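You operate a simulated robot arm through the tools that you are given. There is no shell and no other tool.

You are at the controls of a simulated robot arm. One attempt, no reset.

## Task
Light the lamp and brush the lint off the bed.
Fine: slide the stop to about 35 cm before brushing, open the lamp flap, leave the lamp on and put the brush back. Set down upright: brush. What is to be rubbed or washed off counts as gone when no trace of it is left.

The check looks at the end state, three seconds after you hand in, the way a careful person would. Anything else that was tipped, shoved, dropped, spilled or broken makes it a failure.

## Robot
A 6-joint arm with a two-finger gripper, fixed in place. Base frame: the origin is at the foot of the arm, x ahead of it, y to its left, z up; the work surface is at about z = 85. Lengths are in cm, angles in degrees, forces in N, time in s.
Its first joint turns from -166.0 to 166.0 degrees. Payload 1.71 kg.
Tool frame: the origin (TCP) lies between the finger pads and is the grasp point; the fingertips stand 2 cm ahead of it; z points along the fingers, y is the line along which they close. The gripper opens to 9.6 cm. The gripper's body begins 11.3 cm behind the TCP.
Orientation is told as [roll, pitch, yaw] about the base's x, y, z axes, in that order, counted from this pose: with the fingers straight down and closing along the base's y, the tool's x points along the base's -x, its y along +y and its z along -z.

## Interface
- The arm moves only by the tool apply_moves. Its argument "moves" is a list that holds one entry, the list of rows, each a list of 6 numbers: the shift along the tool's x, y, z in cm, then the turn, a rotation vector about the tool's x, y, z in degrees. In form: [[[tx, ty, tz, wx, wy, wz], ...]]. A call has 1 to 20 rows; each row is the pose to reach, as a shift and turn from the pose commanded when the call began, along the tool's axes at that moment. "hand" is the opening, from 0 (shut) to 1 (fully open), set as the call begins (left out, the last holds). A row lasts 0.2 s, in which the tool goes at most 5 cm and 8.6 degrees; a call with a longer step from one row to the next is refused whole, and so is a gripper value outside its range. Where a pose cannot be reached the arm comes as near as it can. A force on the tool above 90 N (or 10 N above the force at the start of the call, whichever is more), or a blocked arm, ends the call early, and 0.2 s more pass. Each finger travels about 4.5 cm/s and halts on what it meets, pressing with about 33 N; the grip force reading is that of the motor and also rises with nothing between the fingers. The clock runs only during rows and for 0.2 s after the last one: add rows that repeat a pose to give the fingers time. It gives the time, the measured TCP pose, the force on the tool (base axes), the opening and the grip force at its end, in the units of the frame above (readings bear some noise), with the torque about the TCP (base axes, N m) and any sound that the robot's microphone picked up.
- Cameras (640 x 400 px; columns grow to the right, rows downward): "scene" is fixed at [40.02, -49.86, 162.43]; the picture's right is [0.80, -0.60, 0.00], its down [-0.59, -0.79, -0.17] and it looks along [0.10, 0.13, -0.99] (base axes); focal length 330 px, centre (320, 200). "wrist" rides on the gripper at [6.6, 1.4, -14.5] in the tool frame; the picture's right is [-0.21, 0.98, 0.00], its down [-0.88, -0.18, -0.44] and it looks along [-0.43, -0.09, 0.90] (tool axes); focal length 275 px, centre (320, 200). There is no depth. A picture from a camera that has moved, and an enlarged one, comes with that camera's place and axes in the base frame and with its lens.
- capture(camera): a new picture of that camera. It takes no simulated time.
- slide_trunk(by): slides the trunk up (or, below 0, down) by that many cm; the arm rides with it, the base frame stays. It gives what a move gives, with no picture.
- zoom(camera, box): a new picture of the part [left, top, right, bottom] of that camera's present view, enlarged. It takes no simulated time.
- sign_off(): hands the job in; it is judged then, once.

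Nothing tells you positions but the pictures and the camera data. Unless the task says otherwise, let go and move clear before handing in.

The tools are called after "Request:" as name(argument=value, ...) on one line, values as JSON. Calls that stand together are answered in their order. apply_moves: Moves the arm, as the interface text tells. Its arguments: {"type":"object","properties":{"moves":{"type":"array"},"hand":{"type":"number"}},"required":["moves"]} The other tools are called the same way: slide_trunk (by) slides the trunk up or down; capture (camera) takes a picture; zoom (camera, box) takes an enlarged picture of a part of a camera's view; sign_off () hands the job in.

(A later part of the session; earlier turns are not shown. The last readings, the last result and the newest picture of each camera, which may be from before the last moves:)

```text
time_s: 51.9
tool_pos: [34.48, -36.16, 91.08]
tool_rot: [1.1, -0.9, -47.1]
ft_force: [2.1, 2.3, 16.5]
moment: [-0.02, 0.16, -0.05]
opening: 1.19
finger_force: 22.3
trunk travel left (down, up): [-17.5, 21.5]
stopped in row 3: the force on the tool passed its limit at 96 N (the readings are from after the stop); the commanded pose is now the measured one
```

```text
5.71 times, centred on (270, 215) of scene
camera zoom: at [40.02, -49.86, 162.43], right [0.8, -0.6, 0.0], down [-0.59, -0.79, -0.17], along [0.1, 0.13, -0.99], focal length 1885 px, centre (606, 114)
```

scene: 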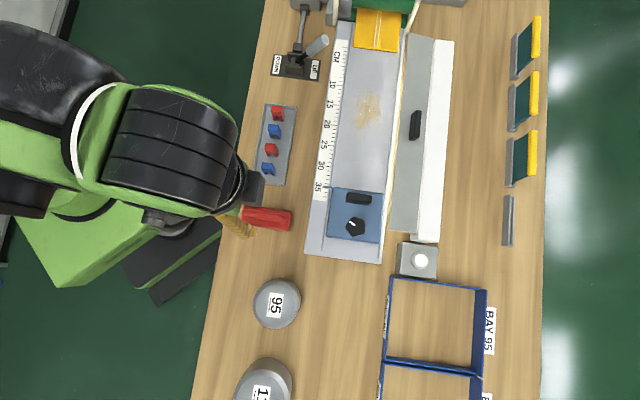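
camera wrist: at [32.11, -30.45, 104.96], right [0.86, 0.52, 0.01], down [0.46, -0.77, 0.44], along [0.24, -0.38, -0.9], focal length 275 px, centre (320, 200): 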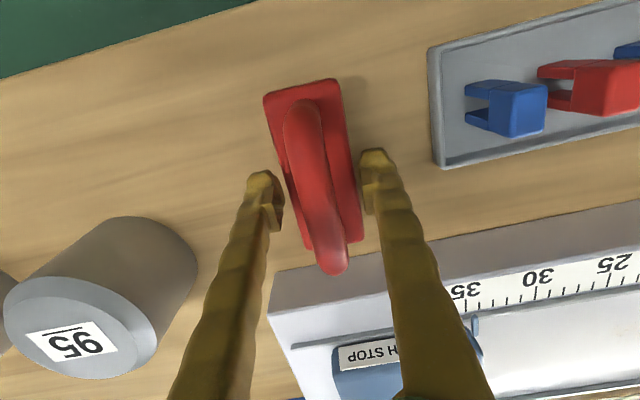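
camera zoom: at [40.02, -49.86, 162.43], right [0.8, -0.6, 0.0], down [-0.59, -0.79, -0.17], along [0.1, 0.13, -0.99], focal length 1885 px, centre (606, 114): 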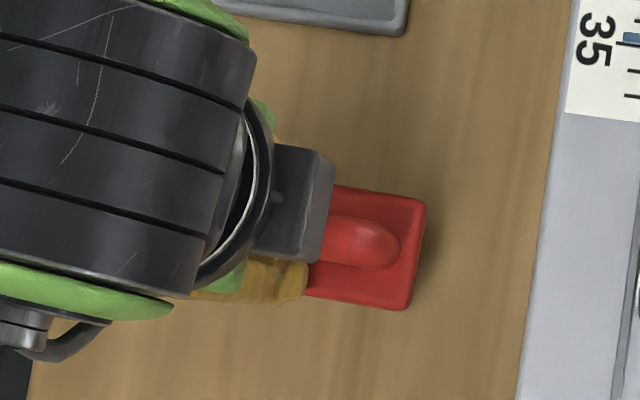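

Closing gave a brief force spike and nudged the brush slightly. I'll hold still a moment and re-check the grip.

Request:
apply_moves(moves=[[[0, 0, 0, 0, 0, 0], [0, 0, 0, 0, 0, 0], [0, 0, 0, 0, 0, 0]]], hand=0)

Request:
capture(camera="wrist")

Request:
capture(camera="scene")

```text
time_s: 52.7
tool_pos: [34.45, -36.06, 91.16]
tool_rot: [1.1, -0.8, -47.0]
ft_force: [-1.0, 2.7, 7.8]
moment: [0.0, 0.06, 0.01]
opening: 1.15
finger_force: 33.7
trunk travel left (down, up): [-17.5, 21.5]
```

```text
taken
camera wrist: at [30.73, -30.49, 105.53], right [0.86, 0.52, 0.02], down [0.45, -0.77, 0.45], along [0.25, -0.38, -0.89], focal length 275 px, centre (320, 200)
```

wrist: 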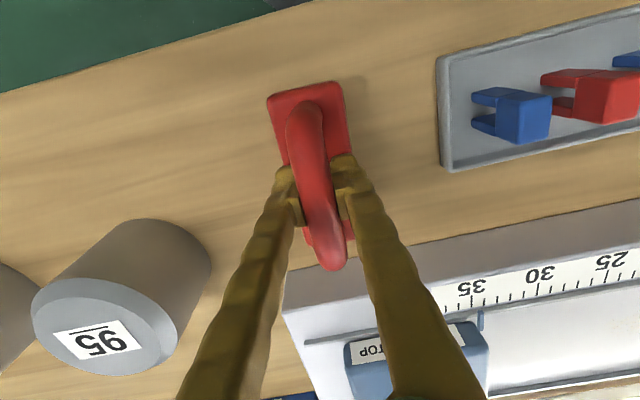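

```text
taken
```

scene: 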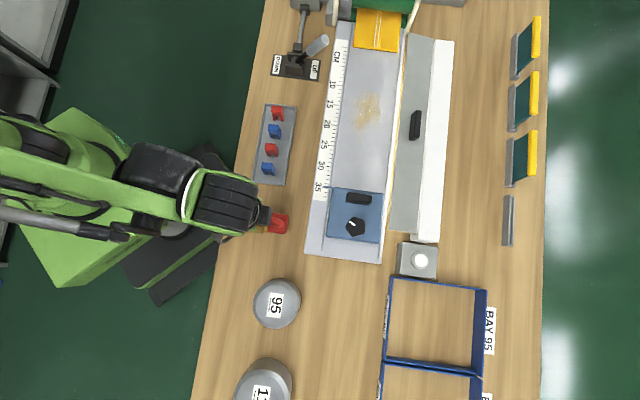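

Request:
zoom(camera="wrist", box=[250, 130, 390, 280])

Request:
zoom(camera="scene", box=[230, 190, 310, 245])

```text
2.67 times, centred on (320, 205) of wrist
camera zoom: at [30.73, -30.49, 105.53], right [0.86, 0.52, 0.02], down [0.45, -0.77, 0.45], along [0.25, -0.38, -0.89], focal length 734 px, centre (320, 187)
```

zoom: 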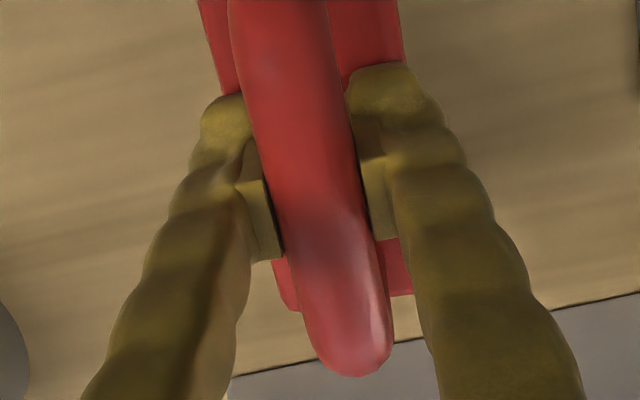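

```text
7.27 times, centred on (270, 218) of scene
camera zoom: at [40.02, -49.86, 162.43], right [0.8, -0.6, 0.0], down [-0.59, -0.79, -0.17], along [0.1, 0.13, -0.99], focal length 2399 px, centre (684, 73)
```

zoom: 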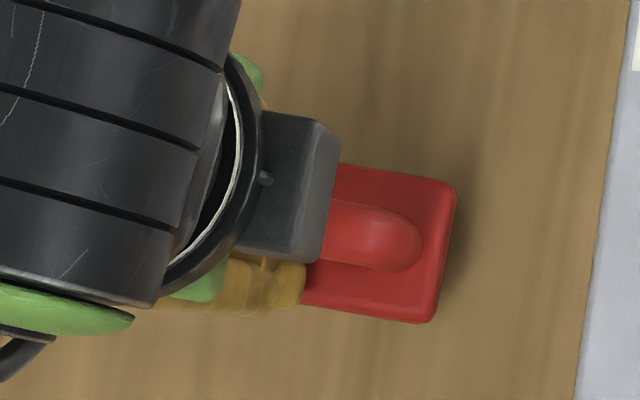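

The tips appear to be wedged low around the handle. I'll open, rise 0.8 cm, and look again before re-gripping.

Request:
apply_moves(moves=[[[0, 0, 0, 0, 0, 0], [0, 0, 0, 0, 0, 0], [0, 0, 0, 0, 0, 0], [0, 0, -0.8, 0, 0, 0], [0, 0, -0.8, 0, 0, 0]]], hand=0.45)

Request:
capture(camera="wrist")

Request:
zoom(camera="wrist", box=[240, 60, 400, 290])

Request:
zoom(camera="scene", box=[230, 190, 310, 245])

```text
time_s: 53.9
tool_pos: [34.55, -36.11, 91.82]
tool_rot: [1.2, -0.7, -47.0]
ft_force: [-1.0, -0.5, 0.1]
moment: [-0.04, -0.01, 0.05]
opening: 4.32
finger_force: 0.0
trunk travel left (down, up): [-17.5, 21.5]
```

```text
taken
camera wrist: at [30.72, -30.52, 106.36], right [0.86, 0.52, 0.02], down [0.45, -0.77, 0.45], along [0.25, -0.38, -0.89], focal length 275 px, centre (320, 200)
```

wrist: 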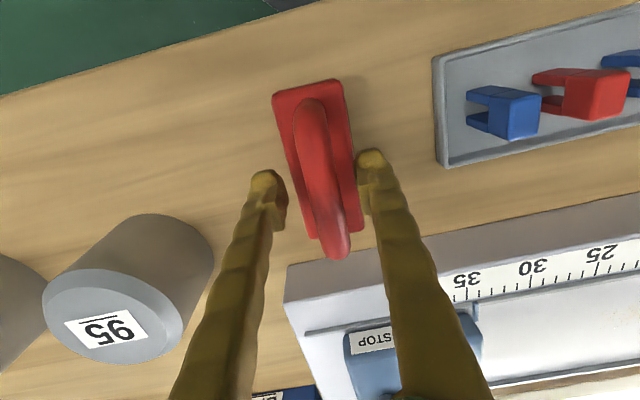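

```text
1.74 times, centred on (320, 175) of wrist
camera zoom: at [30.72, -30.52, 106.36], right [0.86, 0.52, 0.02], down [0.45, -0.77, 0.45], along [0.25, -0.38, -0.89], focal length 479 px, centre (320, 244)
```

zoom: 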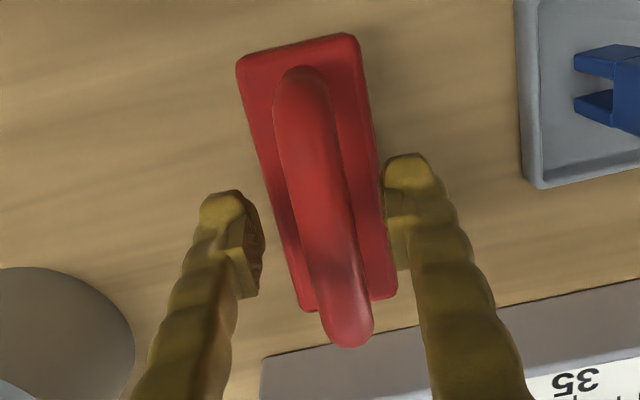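

```text
7.27 times, centred on (270, 218) of scene
camera zoom: at [40.02, -49.86, 162.43], right [0.8, -0.6, 0.0], down [-0.59, -0.79, -0.17], along [0.1, 0.13, -0.99], focal length 2399 px, centre (684, 73)
```

zoom: 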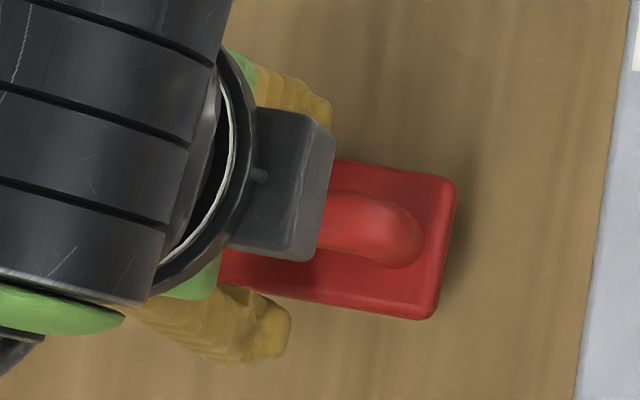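

The brush is still upright and the tool is centred over its handle, now at mid-bar height. Closing in two stages.

Request:
apply_moves(moves=[[[0, 0, 0, 0, 0, 0], [0, 0, 0, 0, 0, 0]]], hand=0.25)

Request:
zoom(camera="wrist", box=[240, 90, 400, 290])

```text
time_s: 54.5
tool_pos: [34.49, -36.25, 91.8]
tool_rot: [1.1, -0.7, -46.9]
ft_force: [-1.2, 0.7, 0.5]
moment: [0.02, 0.03, 0.0]
opening: 2.4
finger_force: 0.1
trunk travel left (down, up): [-17.5, 21.5]
```

```text
2.00 times, centred on (320, 190) of wrist
camera zoom: at [30.72, -30.52, 106.35], right [0.86, 0.52, 0.02], down [0.45, -0.77, 0.45], along [0.25, -0.38, -0.89], focal length 551 px, centre (320, 220)
```

zoom: 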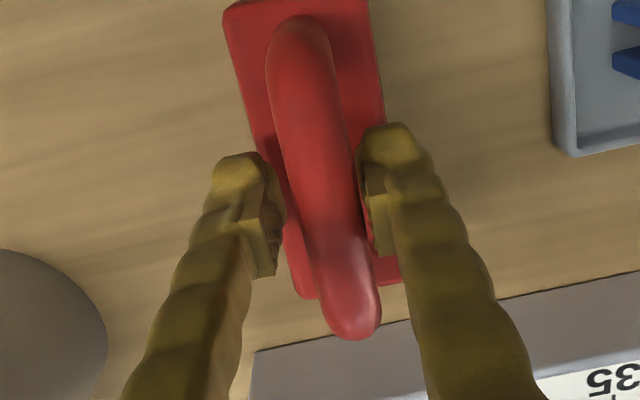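

Request:
apply_moves(moves=[[[0, 0.1, 0, 0, 0, 0], [0, 0.1, 0, 0, 0, 0], [0, 0.1, 0, 0, 0, 0], [0, 0.1, 0, 0, 0, 0]]], hand=0)

Request:
zoom(camera="wrist", box=[240, 90, 400, 290])

Request:
zoom(camera="scene", box=[230, 190, 310, 245])

```text
time_s: 55.5
tool_pos: [34.46, -36.06, 91.86]
tool_rot: [1.0, -0.8, -47.1]
ft_force: [-0.2, -0.5, 0.0]
moment: [0.0, 0.0, 0.0]
opening: 1.24
finger_force: 32.9
trunk travel left (down, up): [-17.5, 21.5]
```

```text
2.00 times, centred on (320, 190) of wrist
camera zoom: at [30.78, -30.44, 106.34], right [0.86, 0.52, 0.02], down [0.45, -0.77, 0.45], along [0.25, -0.38, -0.89], focal length 551 px, centre (320, 220)
```

zoom: 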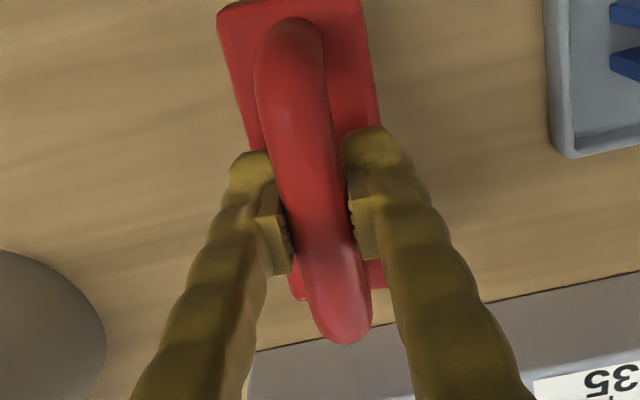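

```text
7.27 times, centred on (270, 218) of scene
camera zoom: at [40.02, -49.86, 162.43], right [0.8, -0.6, 0.0], down [-0.59, -0.79, -0.17], along [0.1, 0.13, -0.99], focal length 2399 px, centre (684, 73)
```

zoom: 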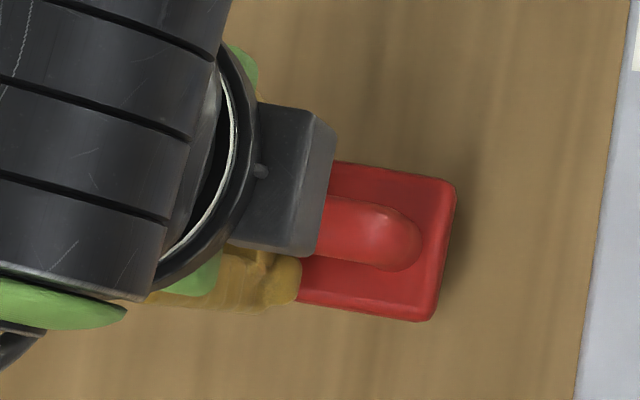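

A clean grip this time (no net force). Lifting the brush a little to test the hold.

Request:
apply_moves(moves=[[[0, 0, -0.7, 0, 0, 0], [0, 0, -1.5, 0, 0, 0], [0, 0, -3, 0, 0, 0], [0, 0, -5, 0, 0, 0], [0, 0, -5, 0, 0, 0]]])

Request:
capture(camera="wrist")

Request:
zoom(camera="scene", box=[220, 170, 330, 260])

```text
time_s: 56.7
tool_pos: [34.57, -36.12, 96.9]
tool_rot: [1.2, -0.8, -46.9]
ft_force: [-0.4, 0.2, -1.0]
moment: [0.0, -0.02, 0.15]
opening: 1.64
finger_force: 33.3
trunk travel left (down, up): [-17.5, 21.5]
```

```text
taken
camera wrist: at [30.81, -30.55, 111.37], right [0.86, 0.52, 0.02], down [0.45, -0.77, 0.45], along [0.25, -0.38, -0.89], focal length 275 px, centre (320, 200)
```

wrist: 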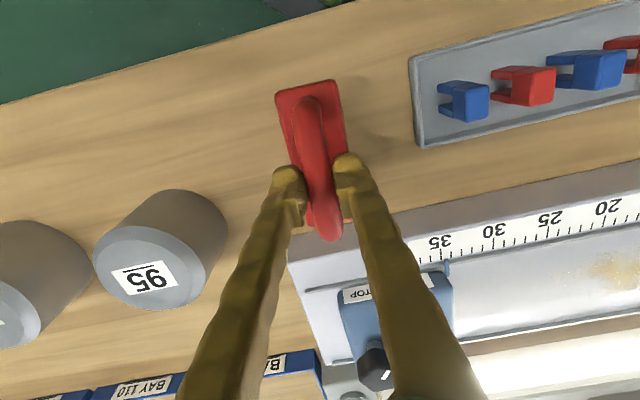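

```text
4.44 times, centred on (275, 215) of scene
camera zoom: at [40.02, -49.86, 162.43], right [0.8, -0.6, 0.0], down [-0.59, -0.79, -0.17], along [0.1, 0.13, -0.99], focal length 1466 px, centre (520, 133)
```

zoom: 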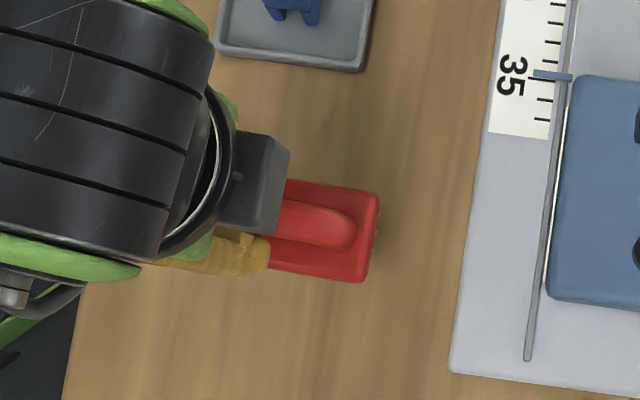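

Request:
zoom(camera="wrist", box=[240, 60, 400, 260])

Request:
zoom(camera="scene", box=[250, 195, 310, 245])

```text
2.00 times, centred on (320, 160) of wrist
camera zoom: at [30.81, -30.55, 111.37], right [0.86, 0.52, 0.02], down [0.45, -0.77, 0.45], along [0.25, -0.38, -0.89], focal length 551 px, centre (320, 280)
```

zoom: 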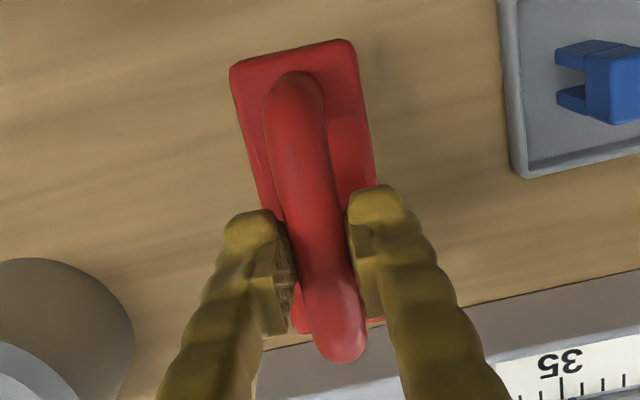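

```text
8.00 times, centred on (280, 220) of scene
camera zoom: at [40.02, -49.86, 162.43], right [0.8, -0.6, 0.0], down [-0.59, -0.79, -0.17], along [0.1, 0.13, -0.99], focal length 2639 px, centre (640, 40)
```

zoom: 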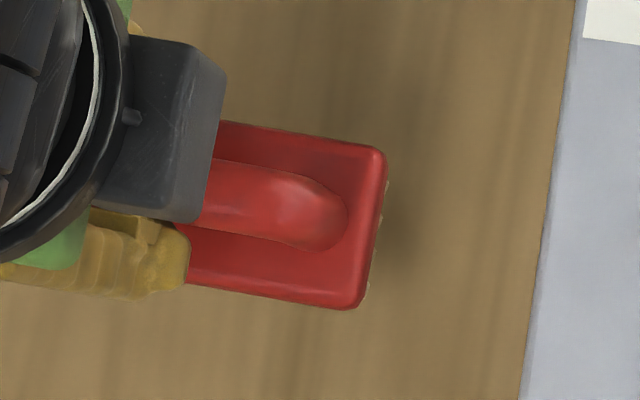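

The tool slipped up to the true bar height during the lift (bar is taller than I thought, now gripped at 1.64 cm), and the brush is pitched a bit. I'll set it back down gently to level it and re-grip properly.

Request:
apply_moves(moves=[[[0, 0, 1, 0, 0, 0], [0, 0, 1.8, 0, 0, 0], [0, 0, 2.4, 0, 0, 0], [0, 0, 2.8, 0, 0, 0], [0, 0, 3.1, 0, 0, 0]]])

Request:
zoom(camera="wrist", box=[240, 60, 400, 260])

Request:
zoom(camera="scene", box=[250, 195, 310, 245])

```text
time_s: 57.9
tool_pos: [34.73, -36.14, 93.77]
tool_rot: [1.1, -0.8, -47.0]
ft_force: [4.3, -0.3, 19.5]
moment: [0.06, 0.02, -0.01]
opening: 1.6
finger_force: 32.2
trunk travel left (down, up): [-17.5, 21.5]
```

```text
2.00 times, centred on (320, 160) of wrist
camera zoom: at [30.86, -30.45, 108.2], right [0.86, 0.52, 0.02], down [0.45, -0.77, 0.45], along [0.25, -0.38, -0.89], focal length 551 px, centre (320, 280)
```

zoom: 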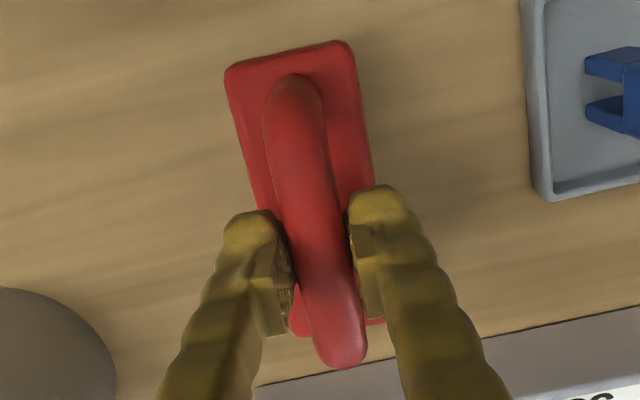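

```text
8.00 times, centred on (280, 220) of scene
camera zoom: at [40.02, -49.86, 162.43], right [0.8, -0.6, 0.0], down [-0.59, -0.79, -0.17], along [0.1, 0.13, -0.99], focal length 2639 px, centre (640, 40)
```

zoom: 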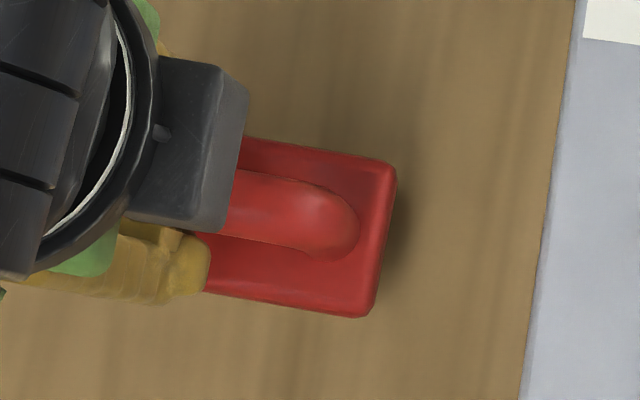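

The brush is flat on the table again (light contact). Re-gripping slightly deeper at this height.

Request:
apply_moves(moves=[[[0, 0, 0, 0, 0, 0], [0, 0, 0, 0, 0, 0], [0, 0, 0, 0, 0, 0], [0, 0, 0, 0, 0, 0]]], hand=0.35)

Request:
zoom(camera="wrist", box=[240, 60, 400, 260])

```text
time_s: 58.9
tool_pos: [34.57, -36.19, 93.8]
tool_rot: [1.0, -0.7, -47.0]
ft_force: [0.2, 0.1, 0.0]
moment: [-0.04, -0.03, -0.01]
opening: 3.35
finger_force: 0.0
trunk travel left (down, up): [-17.5, 21.5]
```

```text
2.00 times, centred on (320, 160) of wrist
camera zoom: at [30.89, -30.51, 108.22], right [0.86, 0.52, 0.02], down [0.45, -0.77, 0.45], along [0.25, -0.38, -0.89], focal length 551 px, centre (320, 280)
```

zoom: 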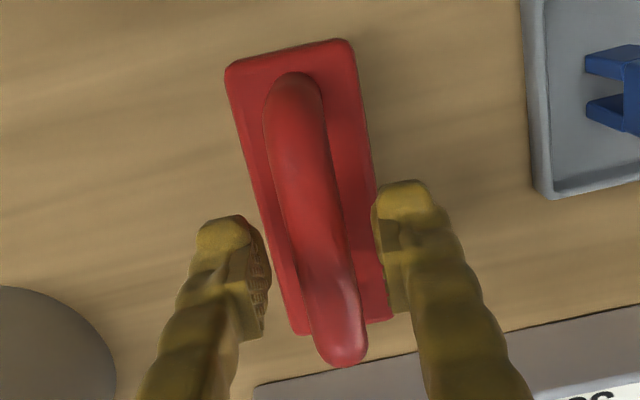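

Request:
apply_moves(moves=[[[0, 0, 0.3, 0, 0, 0], [0, 0, 0.3, 0, 0, 0], [0, 0, 0.3, 0, 0, 0], [0, 0, 0.3, 0, 0, 0]]], hand=0)

Request:
apply_moves(moves=[[[0, 0, -0.5, 0, 0, 0], [0, 0, -1.0, 0, 0, 0], [0, 0, -2, 0, 0, 0], [0, 0, -3, 0, 0, 0], [0, 0, -3, 0, 0, 0]]])

Request:
zoom(camera="wrist", box=[240, 60, 400, 260])

Request:
zoom(camera="scene", box=[250, 195, 310, 245])

```text
time_s: 59.9
tool_pos: [34.65, -36.19, 93.4]
tool_rot: [1.0, -0.8, -47.0]
ft_force: [2.7, -0.9, 3.6]
moment: [-0.06, -0.05, 0.0]
opening: 1.42
finger_force: 33.2
trunk travel left (down, up): [-17.5, 21.5]
```

```text
time_s: 61.1
tool_pos: [34.51, -36.17, 96.63]
tool_rot: [1.1, -0.7, -47.0]
ft_force: [-0.5, -0.1, -1.5]
moment: [-0.01, -0.01, -0.03]
opening: 1.42
finger_force: 33.6
trunk travel left (down, up): [-17.5, 21.5]
```

```text
2.00 times, centred on (320, 160) of wrist
camera zoom: at [30.73, -30.49, 110.9], right [0.86, 0.52, 0.02], down [0.45, -0.77, 0.45], along [0.25, -0.38, -0.89], focal length 551 px, centre (320, 280)
```

zoom: 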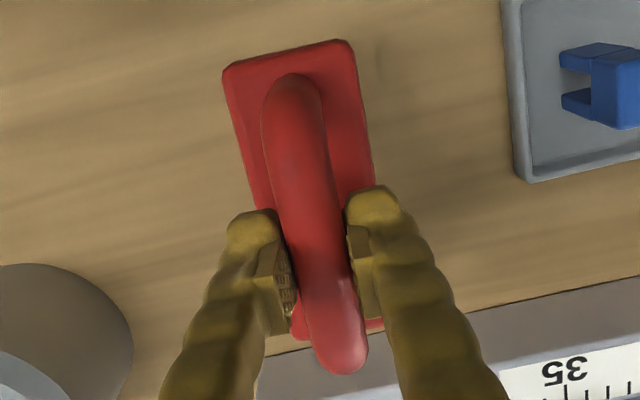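

```text
8.00 times, centred on (280, 220) of scene
camera zoom: at [40.02, -49.86, 162.43], right [0.8, -0.6, 0.0], down [-0.59, -0.79, -0.17], along [0.1, 0.13, -0.99], focal length 2639 px, centre (640, 40)
```

zoom: 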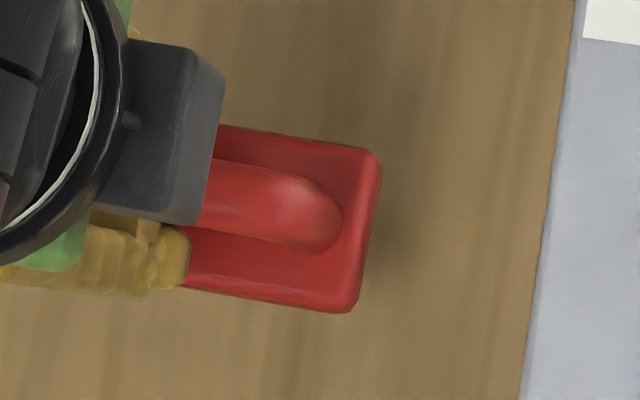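

The brush is now held firmly and level (opening steady at 1.42). I'll raise it and carry it to the bed beyond the lint, near the low-centimetre end.

Request:
apply_moves(moves=[[[0, 0, -4, 0, 0, 0], [0, 0, -8, 0, 0, 0], [0, 0, -11.5, 0, 0, 0], [-1.86, 3.93, -11.5, 0, 0, -0.2], [-3.71, 7.87, -11.5, 0, 0, -0.4], [-5.57, 11.8, -11.5, 0, 0, -0.6], [-7.42, 15.73, -11.5, 0, 0, -0.8], [-9.28, 19.67, -11.5, 0, 0, -1], [-11.14, 23.6, -11.5, 0, 0, -1.2], [-12.99, 27.53, -11.5, 0, 0, -1.4], [-14.85, 31.46, -11.5, 0, 0, -1.6], [-16.7, 35.4, -11.5, 0, 0, -1.8], [-18.56, 39.33, -11.5, 0, 0, -2], [-18.56, 39.33, -11.5, 0, 0, -2]]])

Request:
capture(camera="scene")

Request:
capture(camera="wrist")

```text
time_s: 64.1
tool_pos: [75.41, -22.97, 108.85]
tool_rot: [1.1, -0.8, -45.0]
ft_force: [-0.4, -0.4, -1.3]
moment: [0.01, 0.05, -0.01]
opening: 1.38
finger_force: 32.8
trunk travel left (down, up): [-17.5, 21.5]
```

```text
taken
```

scene: 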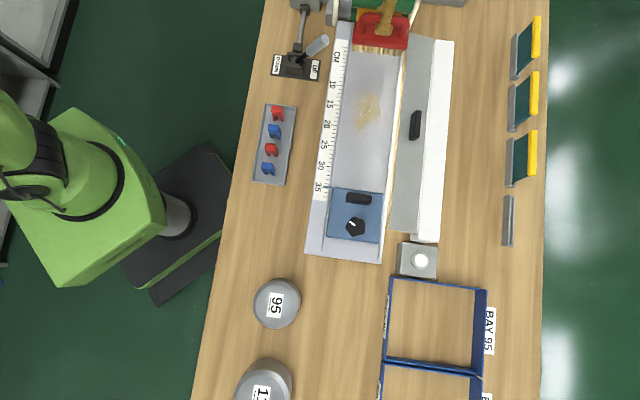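

```text
taken
camera wrist: at [71.37, -17.45, 123.33], right [0.84, 0.55, 0.02], down [0.48, -0.75, 0.45], along [0.26, -0.37, -0.89], focal length 275 px, centre (320, 200)
```

wrist: 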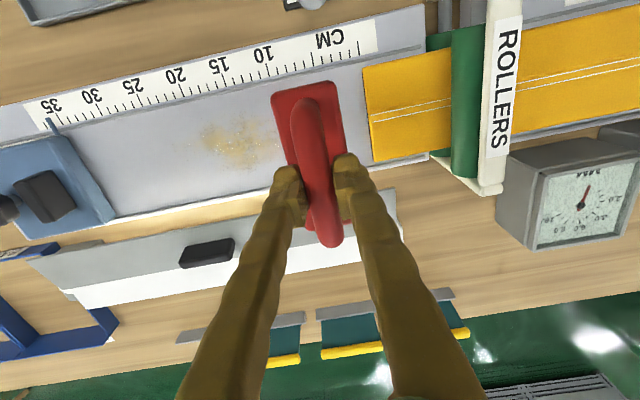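

Request:
zoom(camera="scene", box=[320, 0, 450, 130])

Request:
zoom(camera="wrist", box=[180, 60, 400, 260])

```text
3.08 times, centred on (385, 65) of scene
camera zoom: at [40.02, -49.86, 162.43], right [0.8, -0.6, 0.0], down [-0.59, -0.79, -0.17], along [0.1, 0.13, -0.99], focal length 1015 px, centre (120, 615)
```

zoom: 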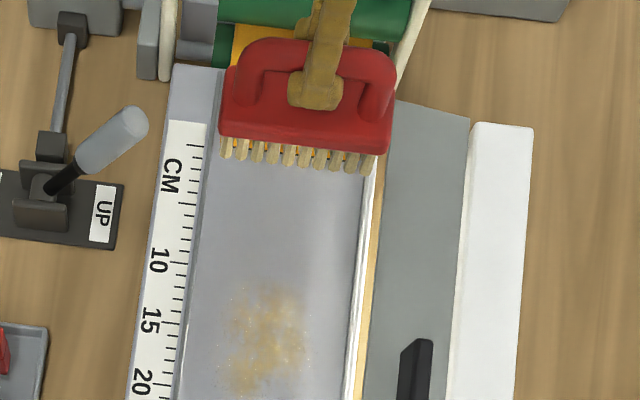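

```text
2.00 times, centred on (290, 160) of wrist
camera zoom: at [71.37, -17.45, 123.33], right [0.84, 0.55, 0.02], down [0.48, -0.75, 0.45], along [0.26, -0.37, -0.89], focal length 551 px, centre (380, 280)
```

zoom: 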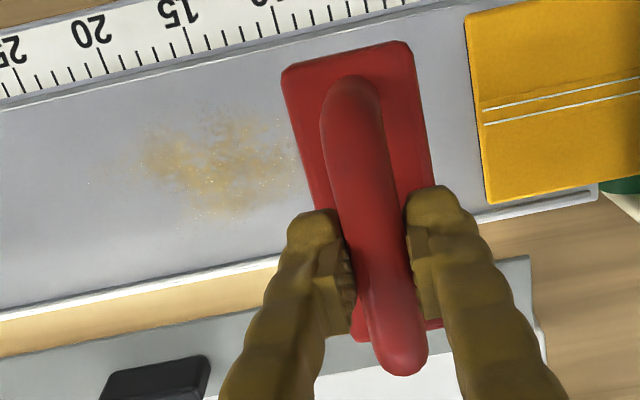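

The brush is level and square to the bed, spanning nearly the bed's width. Lowering to just above the bed, clear of the lint.

Request:
apply_moves(moves=[[[-0.1, 0, 3, 0, 0, 0], [-0.3, 0, 6, 0, 0, 0], [-0.3, 0, 8.5, 0, 0, 0], [-0.3, 0, 9.8, 0, 0, 0], [-0.3, 0, 10.3, 0, 0, 0], [-0.3, 0, 10.3, 0, 0, 0]]])

Request:
zoom(camera="scene", box=[320, 20, 450, 130])

```text
time_s: 65.5
tool_pos: [75.95, -23.21, 98.6]
tool_rot: [1.1, -0.8, -45.1]
ft_force: [0.1, -0.6, -1.1]
moment: [0.0, -0.02, 0.0]
opening: 1.37
finger_force: 33.3
trunk travel left (down, up): [-17.5, 21.5]
```

```text
3.64 times, centred on (385, 75) of scene
camera zoom: at [40.02, -49.86, 162.43], right [0.8, -0.6, 0.0], down [-0.59, -0.79, -0.17], along [0.1, 0.13, -0.99], focal length 1199 px, centre (84, 654)
```

zoom: 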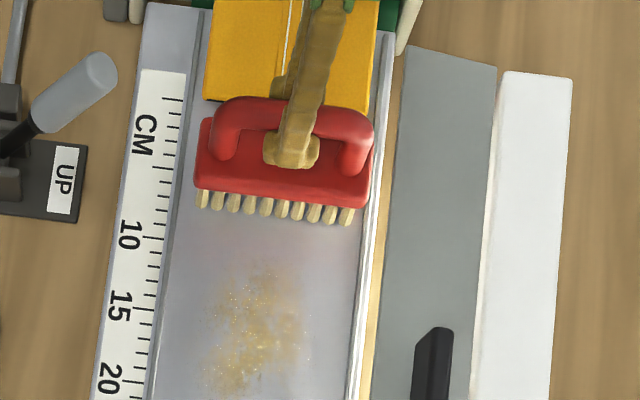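

Request:
apply_moves(moves=[[[0, 0, 0.3, 0, 0, 0], [0, 0, 0.6, 0, 0, 0], [0, 0, 0.8, 0, 0, 0], [0, 0, 0.8, 0, 0, 0]]])

```text
time_s: 66.5
tool_pos: [75.88, -23.16, 98.16]
tool_rot: [1.1, -0.7, -44.9]
ft_force: [6.2, -0.8, 32.7]
moment: [-0.01, -0.06, -0.04]
opening: 1.34
finger_force: 33.1
trunk travel left (down, up): [-17.5, 21.5]
```

Contact found (bed top ≈ 89.8). I'll ease off to a light pressure and begin sweeping towards the stop.

Request:
apply_moves(moves=[[[0, 0, -0.15, 0, 0, 0], [0, 0, -0.28, 0, 0, 0], [0, 0, -0.28, 0, 0, 0]]])

Request:
zoom(camera="scene", box=[320, 20, 450, 130])

```text
time_s: 67.3
tool_pos: [76.08, -22.99, 98.08]
tool_rot: [1.0, -0.8, -45.0]
ft_force: [-0.6, 0.1, -1.9]
moment: [0.05, 0.03, 0.01]
opening: 1.31
finger_force: 32.5
trunk travel left (down, up): [-17.5, 21.5]
```

```text
3.64 times, centred on (385, 75) of scene
camera zoom: at [40.02, -49.86, 162.43], right [0.8, -0.6, 0.0], down [-0.59, -0.79, -0.17], along [0.1, 0.13, -0.99], focal length 1199 px, centre (84, 654)
```

zoom: 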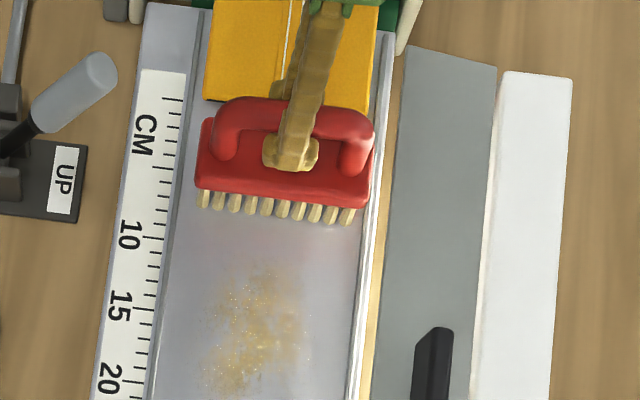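

Request:
apply_moves(moves=[[[0, 0, 0.1, 0, 0, 0], [0, 0, 0.14, 0, 0, 0], [0, -0.6, 0.14, 0, 0, 0], [0, -1.2, 0.14, 0, 0, 0], [0, -1.8, 0.14, 0, 0, 0], [0, -2.4, 0.14, 0, 0, 0], [0, -3.0, 0.14, 0, 0, 0]]])

Request:
zoom(camera="scene", box=[320, 20, 450, 130])

```text
time_s: 68.9
tool_pos: [73.86, -25.25, 98.03]
tool_rot: [1.1, -0.8, -45.0]
ft_force: [0.2, 1.0, -1.4]
moment: [0.01, 0.0, -0.03]
opening: 1.32
finger_force: 33.3
trunk travel left (down, up): [-17.5, 21.5]
```

```text
3.64 times, centred on (385, 75) of scene
camera zoom: at [40.02, -49.86, 162.43], right [0.8, -0.6, 0.0], down [-0.59, -0.79, -0.17], along [0.1, 0.13, -0.99], focal length 1199 px, centre (84, 654)
```

zoom: 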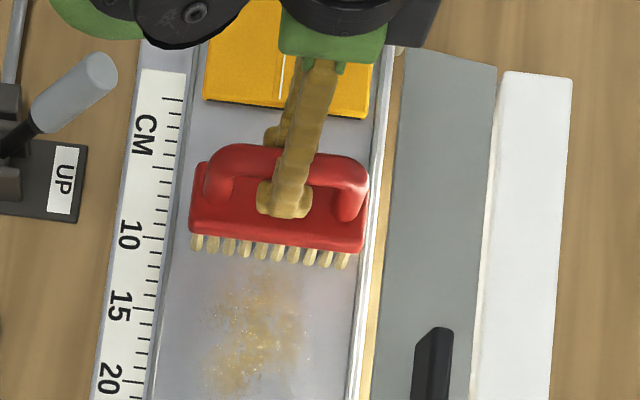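

Not touching yet; lowering slightly further.

Request:
apply_moves(moves=[[[0, 0, 0.1, 0, 0, 0], [0, 0, 0.15, 0, 0, 0], [0, 0, 0.15, 0, 0, 0]]])

```text
time_s: 69.7
tool_pos: [73.73, -25.29, 98.02]
tool_rot: [1.1, -0.9, -45.0]
ft_force: [8.8, -4.9, 26.2]
moment: [-0.01, -0.06, -0.01]
opening: 1.33
finger_force: 33.1
trunk travel left (down, up): [-17.5, 21.5]
```

Request:
apply_moves(moves=[[[0, 0, -0.07, 0, 0, 0], [0, -0.5, -0.07, 0, 0, 0], [0, -1.0, -0.07, 0, 0, 0], [0, -1.5, -0.07, 0, 0, 0], [0, -2.0, -0.07, 0, 0, 0], [0, -2.5, -0.07, 0, 0, 0]]])

Request:
zoom(camera="scene", box=[320, 20, 450, 130])

```text
time_s: 71.1
tool_pos: [71.97, -26.86, 97.99]
tool_rot: [1.2, -0.9, -44.9]
ft_force: [-4.2, 4.5, 25.3]
moment: [-0.02, -0.03, 0.12]
opening: 1.33
finger_force: 33.1
trunk travel left (down, up): [-17.5, 21.5]
```

```text
3.64 times, centred on (385, 75) of scene
camera zoom: at [40.02, -49.86, 162.43], right [0.8, -0.6, 0.0], down [-0.59, -0.79, -0.17], along [0.1, 0.13, -0.99], focal length 1199 px, centre (84, 654)
```

zoom: 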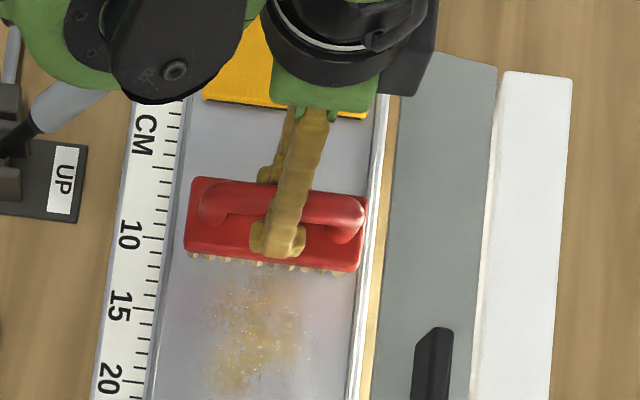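

The brush is rolling in the grip when swept sideways (its base is narrow that way). I'll lift, turn it 90° so its long side runs along the sweep, and do several lengthwise passes instead.

Request:
apply_moves(moves=[[[0, 0, -3, 0, 0, 0], [0, 0, -6, 0, 0, 0], [0, 0, -9, 0, 0, 0], [0, 0.6, -9, 0, 0, -8.2], [0, 1.2, -9, 0, 0, -16.4], [0, 1.8, -9, 0, 0, -24.6], [0, 2.4, -9, 0, 0, -32.8], [0, 3, -9, 0, 0, -41], [0, 3.6, -9, 0, 0, -49.2], [0, 4.2, -9, 0, 0, -57.4], [0, 4.8, -9, 0, 0, -65.6], [0, 5.2, -9, 0, 0, -73.8], [0, 5.4, -9, 0, 0, -82], [0, 5.4, -9, 0, 0, -90], [0, 5.4, -9, 0, 0, -90]]])

Request:
capture(camera="wrist")

Request:
capture(camera="scene")

Request:
zoom(camera="scene", box=[320, 0, 450, 130])

```text
time_s: 74.3
tool_pos: [75.72, -23.29, 106.87]
tool_rot: [-0.7, -1.1, 45.1]
ft_force: [-1.1, 0.5, -1.7]
moment: [0.0, 0.02, 0.03]
opening: 1.31
finger_force: 33.0
trunk travel left (down, up): [-17.5, 21.5]
```

```text
taken
camera wrist: at [69.88, -27.03, 121.3], right [-0.55, 0.84, -0.01], down [0.74, 0.49, 0.46], along [0.39, 0.25, -0.89], focal length 275 px, centre (320, 200)
```

wrist: 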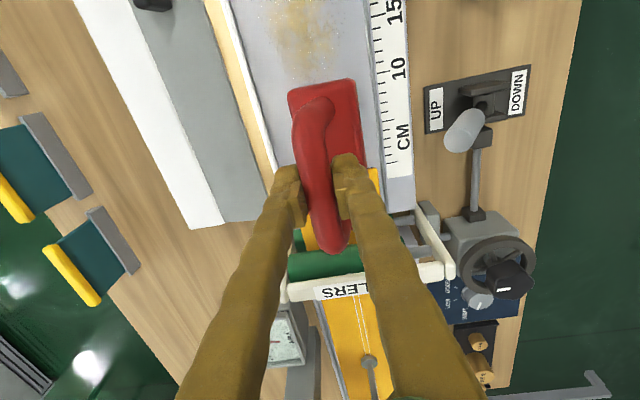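

```text
taken
```

scene: 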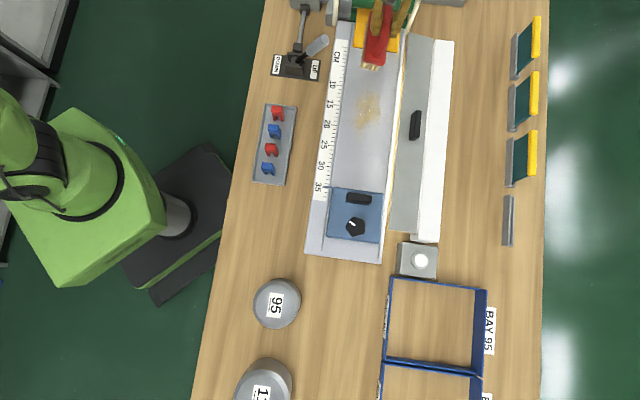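

```text
3.08 times, centred on (385, 65) of scene
camera zoom: at [40.02, -49.86, 162.43], right [0.8, -0.6, 0.0], down [-0.59, -0.79, -0.17], along [0.1, 0.13, -0.99], focal length 1015 px, centre (120, 615)
```

zoom: 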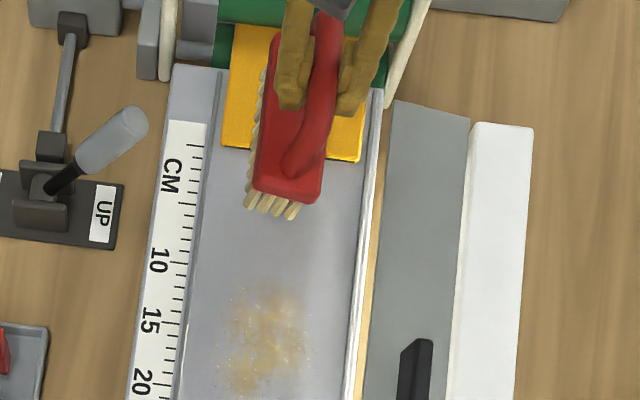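

Request:
zoom(camera="wrist", box=[240, 60, 420, 270])

Request:
zoom(camera="scene", box=[350, 0, 420, 80])

```text
1.90 times, centred on (330, 165) of wrist
camera zoom: at [69.88, -27.03, 121.3], right [-0.55, 0.84, -0.01], down [0.74, 0.49, 0.46], along [0.39, 0.25, -0.89], focal length 524 px, centre (301, 267)
```

zoom: 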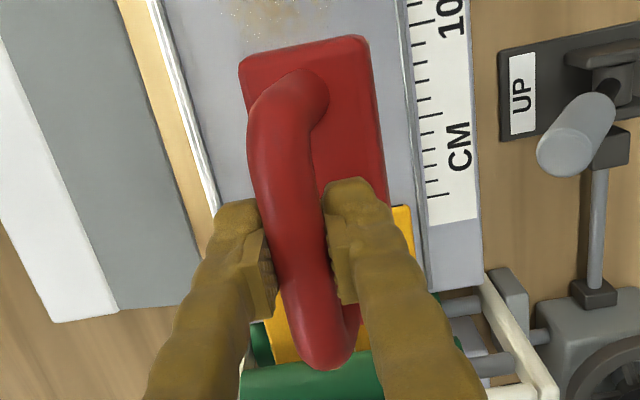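

```text
5.00 times, centred on (385, 40) of scene
camera zoom: at [40.02, -49.86, 162.43], right [0.8, -0.6, 0.0], down [-0.59, -0.79, -0.17], along [0.1, 0.13, -0.99], focal length 1649 px, centre (-5, 1000)
```

zoom: 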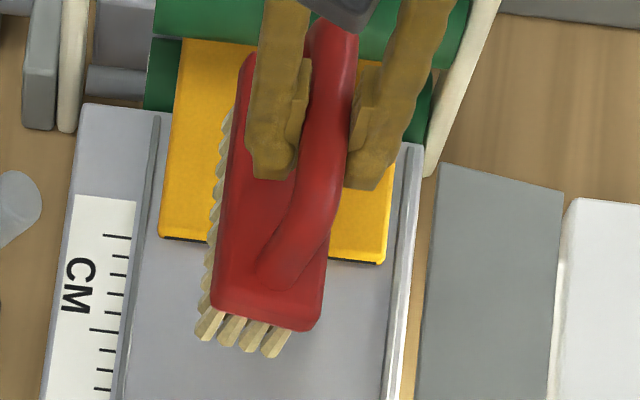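

The brush has rolled about 20° in the grip with its bristles towards me. I'll touch it down and drag the handle back over the bristles to level it.

Request:
apply_moves(moves=[[[0, 0, 3, 0, 0, 0], [0, 0, 6, 0, 0, 0], [0, 0, 7.8, 0, 0, 0], [0, 0, 8.2, 0, 0, 0], [0, 0, 8.2, 0, 0, 0]]])

Request:
zoom(camera="scene", box=[340, 20, 430, 100])

```text
time_s: 75.5
tool_pos: [76.06, -23.09, 98.74]
tool_rot: [-0.9, -1.1, 45.0]
ft_force: [0.3, -0.1, -1.3]
moment: [-0.03, -0.05, -0.03]
opening: 1.27
finger_force: 33.2
trunk travel left (down, up): [-17.5, 21.5]
```

```text
5.00 times, centred on (385, 60) of scene
camera zoom: at [40.02, -49.86, 162.43], right [0.8, -0.6, 0.0], down [-0.59, -0.79, -0.17], along [0.1, 0.13, -0.99], focal length 1649 px, centre (-5, 900)
```

zoom: 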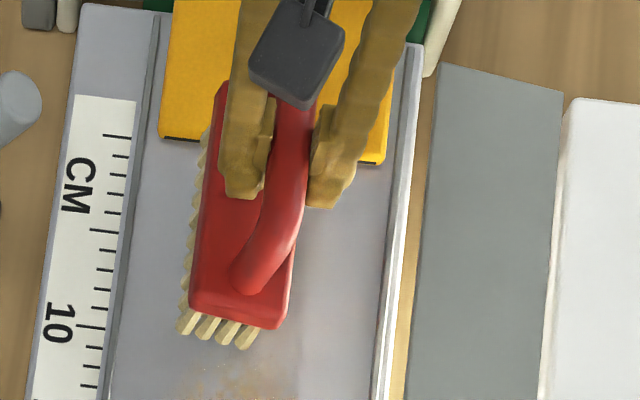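

The brush's far end is close to the yellow sheet, so I'll first shift it about 3.5 cm towards the stop, then touch down.

Request:
apply_moves(moves=[[[1, 0, -1, 0, 0, 0], [2.5, 0, -1, 0, 0, 0], [3.5, 0, -1, 0, 0, 0], [3.5, 0, 0, 0, 0, 0], [3.5, 0, 0.2, 0, 0, 0], [3.5, 0, 0.3, 0, 0, 0], [3.5, 0, 0.3, 0, 0, 0]]])

Request:
zoom(camera="scene", box=[340, 20, 430, 100])

```text
time_s: 77.1
tool_pos: [73.49, -25.62, 98.28]
tool_rot: [-0.8, -1.2, 44.9]
ft_force: [0.2, -0.1, -1.9]
moment: [-0.01, -0.01, -0.01]
opening: 1.32
finger_force: 32.3
trunk travel left (down, up): [-17.5, 21.5]
```

```text
5.00 times, centred on (385, 60) of scene
camera zoom: at [40.02, -49.86, 162.43], right [0.8, -0.6, 0.0], down [-0.59, -0.79, -0.17], along [0.1, 0.13, -0.99], focal length 1649 px, centre (-5, 900)
```

zoom: 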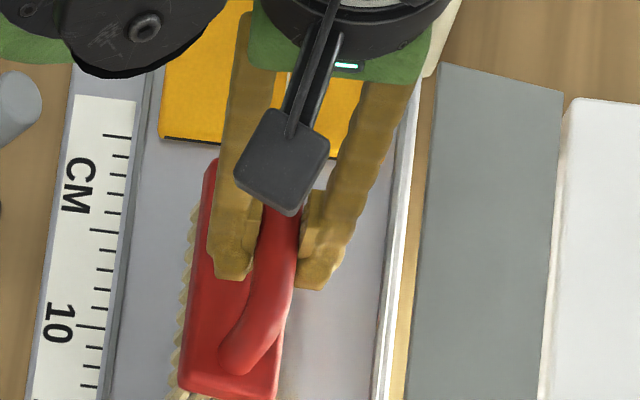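

Request:
apply_moves(moves=[[[0, 0, 0.12, 0, 0, 0], [0, 0, 0.24, 0, 0, 0], [0, 0, 0.36, 0, 0, 0], [0, 0, 0.36, 0, 0, 0]]])

```text
time_s: 78.1
tool_pos: [73.4, -25.7, 97.96]
tool_rot: [-0.8, -1.1, 44.9]
ft_force: [-0.5, 0.5, -0.4]
moment: [-0.01, 0.04, 0.0]
opening: 1.31
finger_force: 33.0
trunk travel left (down, up): [-17.5, 21.5]
```

Request:
apply_moves(moves=[[[0, 0, 0.15, 0, 0, 0], [0, 0.3, 0.2, 0, 0, 0], [0, 0.7, 0.2, 0, 0, 0], [0, 1.1, 0.2, 0, 0, 0], [0, 1.5, 0.2, 0, 0, 0]]])

Request:
zoom(camera="scene", box=[340, 40, 430, 120])

```text
time_s: 79.3
tool_pos: [72.51, -24.64, 97.78]
tool_rot: [-0.8, -1.1, 45.0]
ft_force: [-0.7, 0.8, 1.8]
moment: [0.0, -0.04, 0.03]
opening: 1.29
finger_force: 33.0
trunk travel left (down, up): [-17.5, 21.5]
```

```text
5.00 times, centred on (385, 80) of scene
camera zoom: at [40.02, -49.86, 162.43], right [0.8, -0.6, 0.0], down [-0.59, -0.79, -0.17], along [0.1, 0.13, -0.99], focal length 1649 px, centre (-5, 800)
```

zoom: 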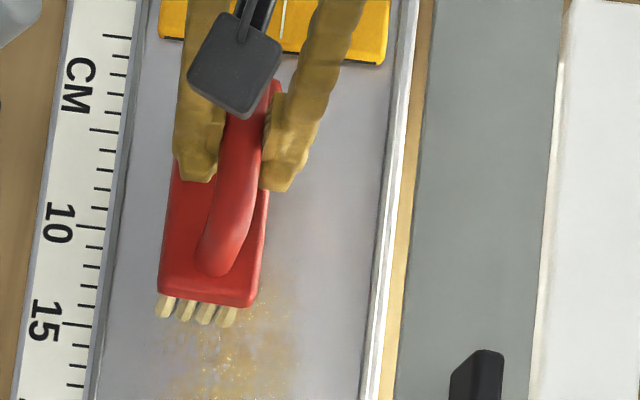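

Leveling works. Dragging a bit further with a touch more pressure.

Request:
apply_moves(moves=[[[0, 0.3, 0.05, 0, 0, 0], [0, 0.6, 0.1, 0, 0, 0], [0, 0.9, 0.15, 0, 0, 0], [0, 0.9, 0.15, 0, 0, 0]]])

Request:
zoom(camera="scene", box=[340, 40, 430, 120])

Request:
zoom(camera="wrist", box=[240, 60, 420, 270])

```text
time_s: 80.3
tool_pos: [71.69, -23.91, 97.69]
tool_rot: [-0.9, -1.1, 45.0]
ft_force: [-1.8, -0.7, 2.9]
moment: [-0.05, -0.03, -0.02]
opening: 1.28
finger_force: 33.0
trunk travel left (down, up): [-17.5, 21.5]
```

```text
5.00 times, centred on (385, 80) of scene
camera zoom: at [40.02, -49.86, 162.43], right [0.8, -0.6, 0.0], down [-0.59, -0.79, -0.17], along [0.1, 0.13, -0.99], focal length 1649 px, centre (-5, 800)
```

zoom: 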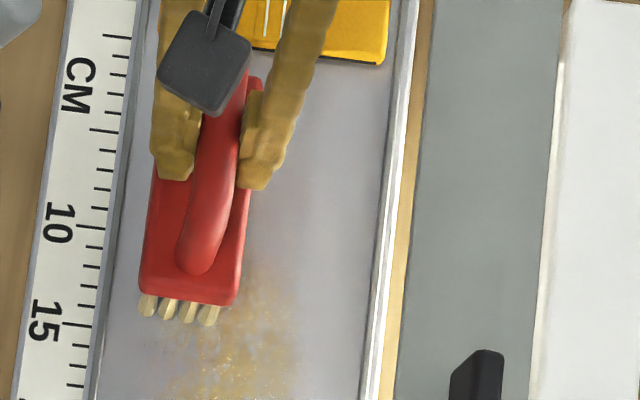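

```text
1.90 times, centred on (330, 165) of wrist
camera zoom: at [65.86, -27.67, 112.05], right [-0.55, 0.84, -0.01], down [0.74, 0.49, 0.46], along [0.39, 0.25, -0.89], focal length 524 px, centre (301, 267)
```

zoom: 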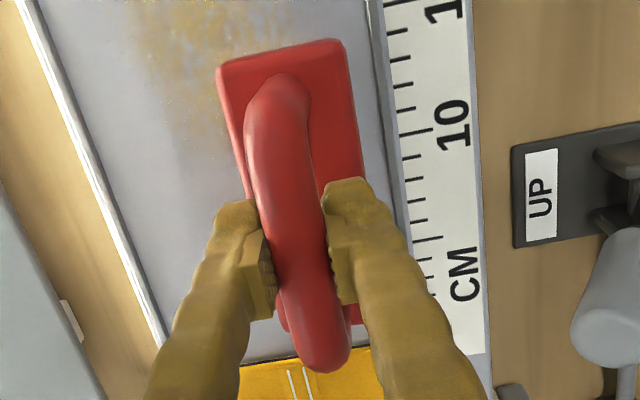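

The brush is upright again, long side along the bed, at the near part of the lint. Sweeping it lengthwise towards the stop.

Request:
apply_moves(moves=[[[0, 0, 0.04, 0, 0, 0], [0.7, 0, 0.05, 0, 0, 0], [1.4, 0, 0.05, 0, 0, 0], [2.1, 0, 0.05, 0, 0, 0], [2.8, 0, 0.05, 0, 0, 0], [3.5, 0, 0.05, 0, 0, 0], [4.2, 0, 0.05, 0, 0, 0], [4.9, 0, 0.05, 0, 0, 0], [5.6, 0, 0.05, 0, 0, 0]]])

Request:
zoom(camera="scene", box=[330, 40, 430, 140])

```text
time_s: 82.3
tool_pos: [67.72, -27.99, 97.55]
tool_rot: [-0.8, -1.0, 44.9]
ft_force: [1.1, 0.2, 5.3]
moment: [0.0, -0.03, 0.04]
opening: 1.27
finger_force: 32.9
trunk travel left (down, up): [-17.5, 21.5]
```

```text
4.00 times, centred on (380, 90) of scene
camera zoom: at [40.02, -49.86, 162.43], right [0.8, -0.6, 0.0], down [-0.59, -0.79, -0.17], along [0.1, 0.13, -0.99], focal length 1319 px, centre (80, 640)
```

zoom: 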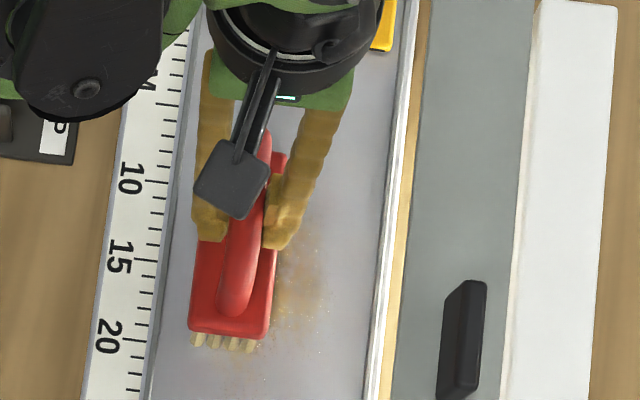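

It glides well with light contact. Continuing the pass.

Request:
apply_moves(moves=[[[0.8, 0, 0, 0, 0, 0], [1.6, 0, 0, 0, 0, 0], [2.4, 0, 0, 0, 0, 0], [3.2, 0, 0, 0, 0, 0], [4, 0, 0, 0, 0, 0], [4.8, 0, 0, 0, 0, 0], [5.6, 0, 0, 0, 0, 0], [6.4, 0, 0, 0, 0, 0], [7.2, 0, 0, 0, 0, 0], [8, 0, 0, 0, 0, 0], [8.8, 0, 0, 0, 0, 0], [9.6, 0, 0, 0, 0, 0], [10.4, 0, 0, 0, 0, 0]]])

Request:
zoom(camera="scene", box=[320, 60, 440, 200])

```text
time_s: 85.1
tool_pos: [60.41, -35.29, 97.43]
tool_rot: [-0.8, -1.1, 44.9]
ft_force: [4.6, 4.8, 25.1]
moment: [0.11, -0.1, 0.02]
opening: 1.25
finger_force: 33.0
trunk travel left (down, up): [-17.5, 21.5]
```

```text
2.86 times, centred on (380, 130) of scene
camera zoom: at [40.02, -49.86, 162.43], right [0.8, -0.6, 0.0], down [-0.59, -0.79, -0.17], along [0.1, 0.13, -0.99], focal length 942 px, centre (149, 400)
```

zoom: 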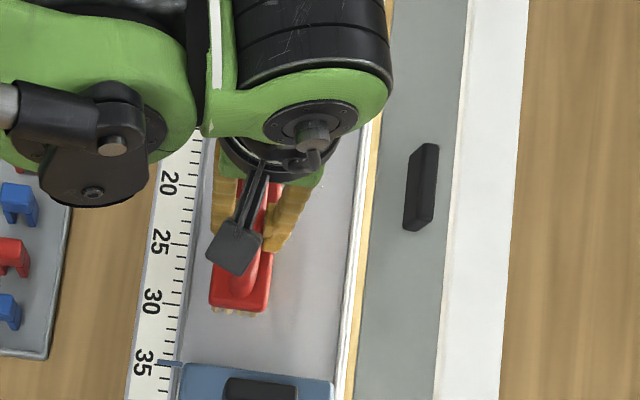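

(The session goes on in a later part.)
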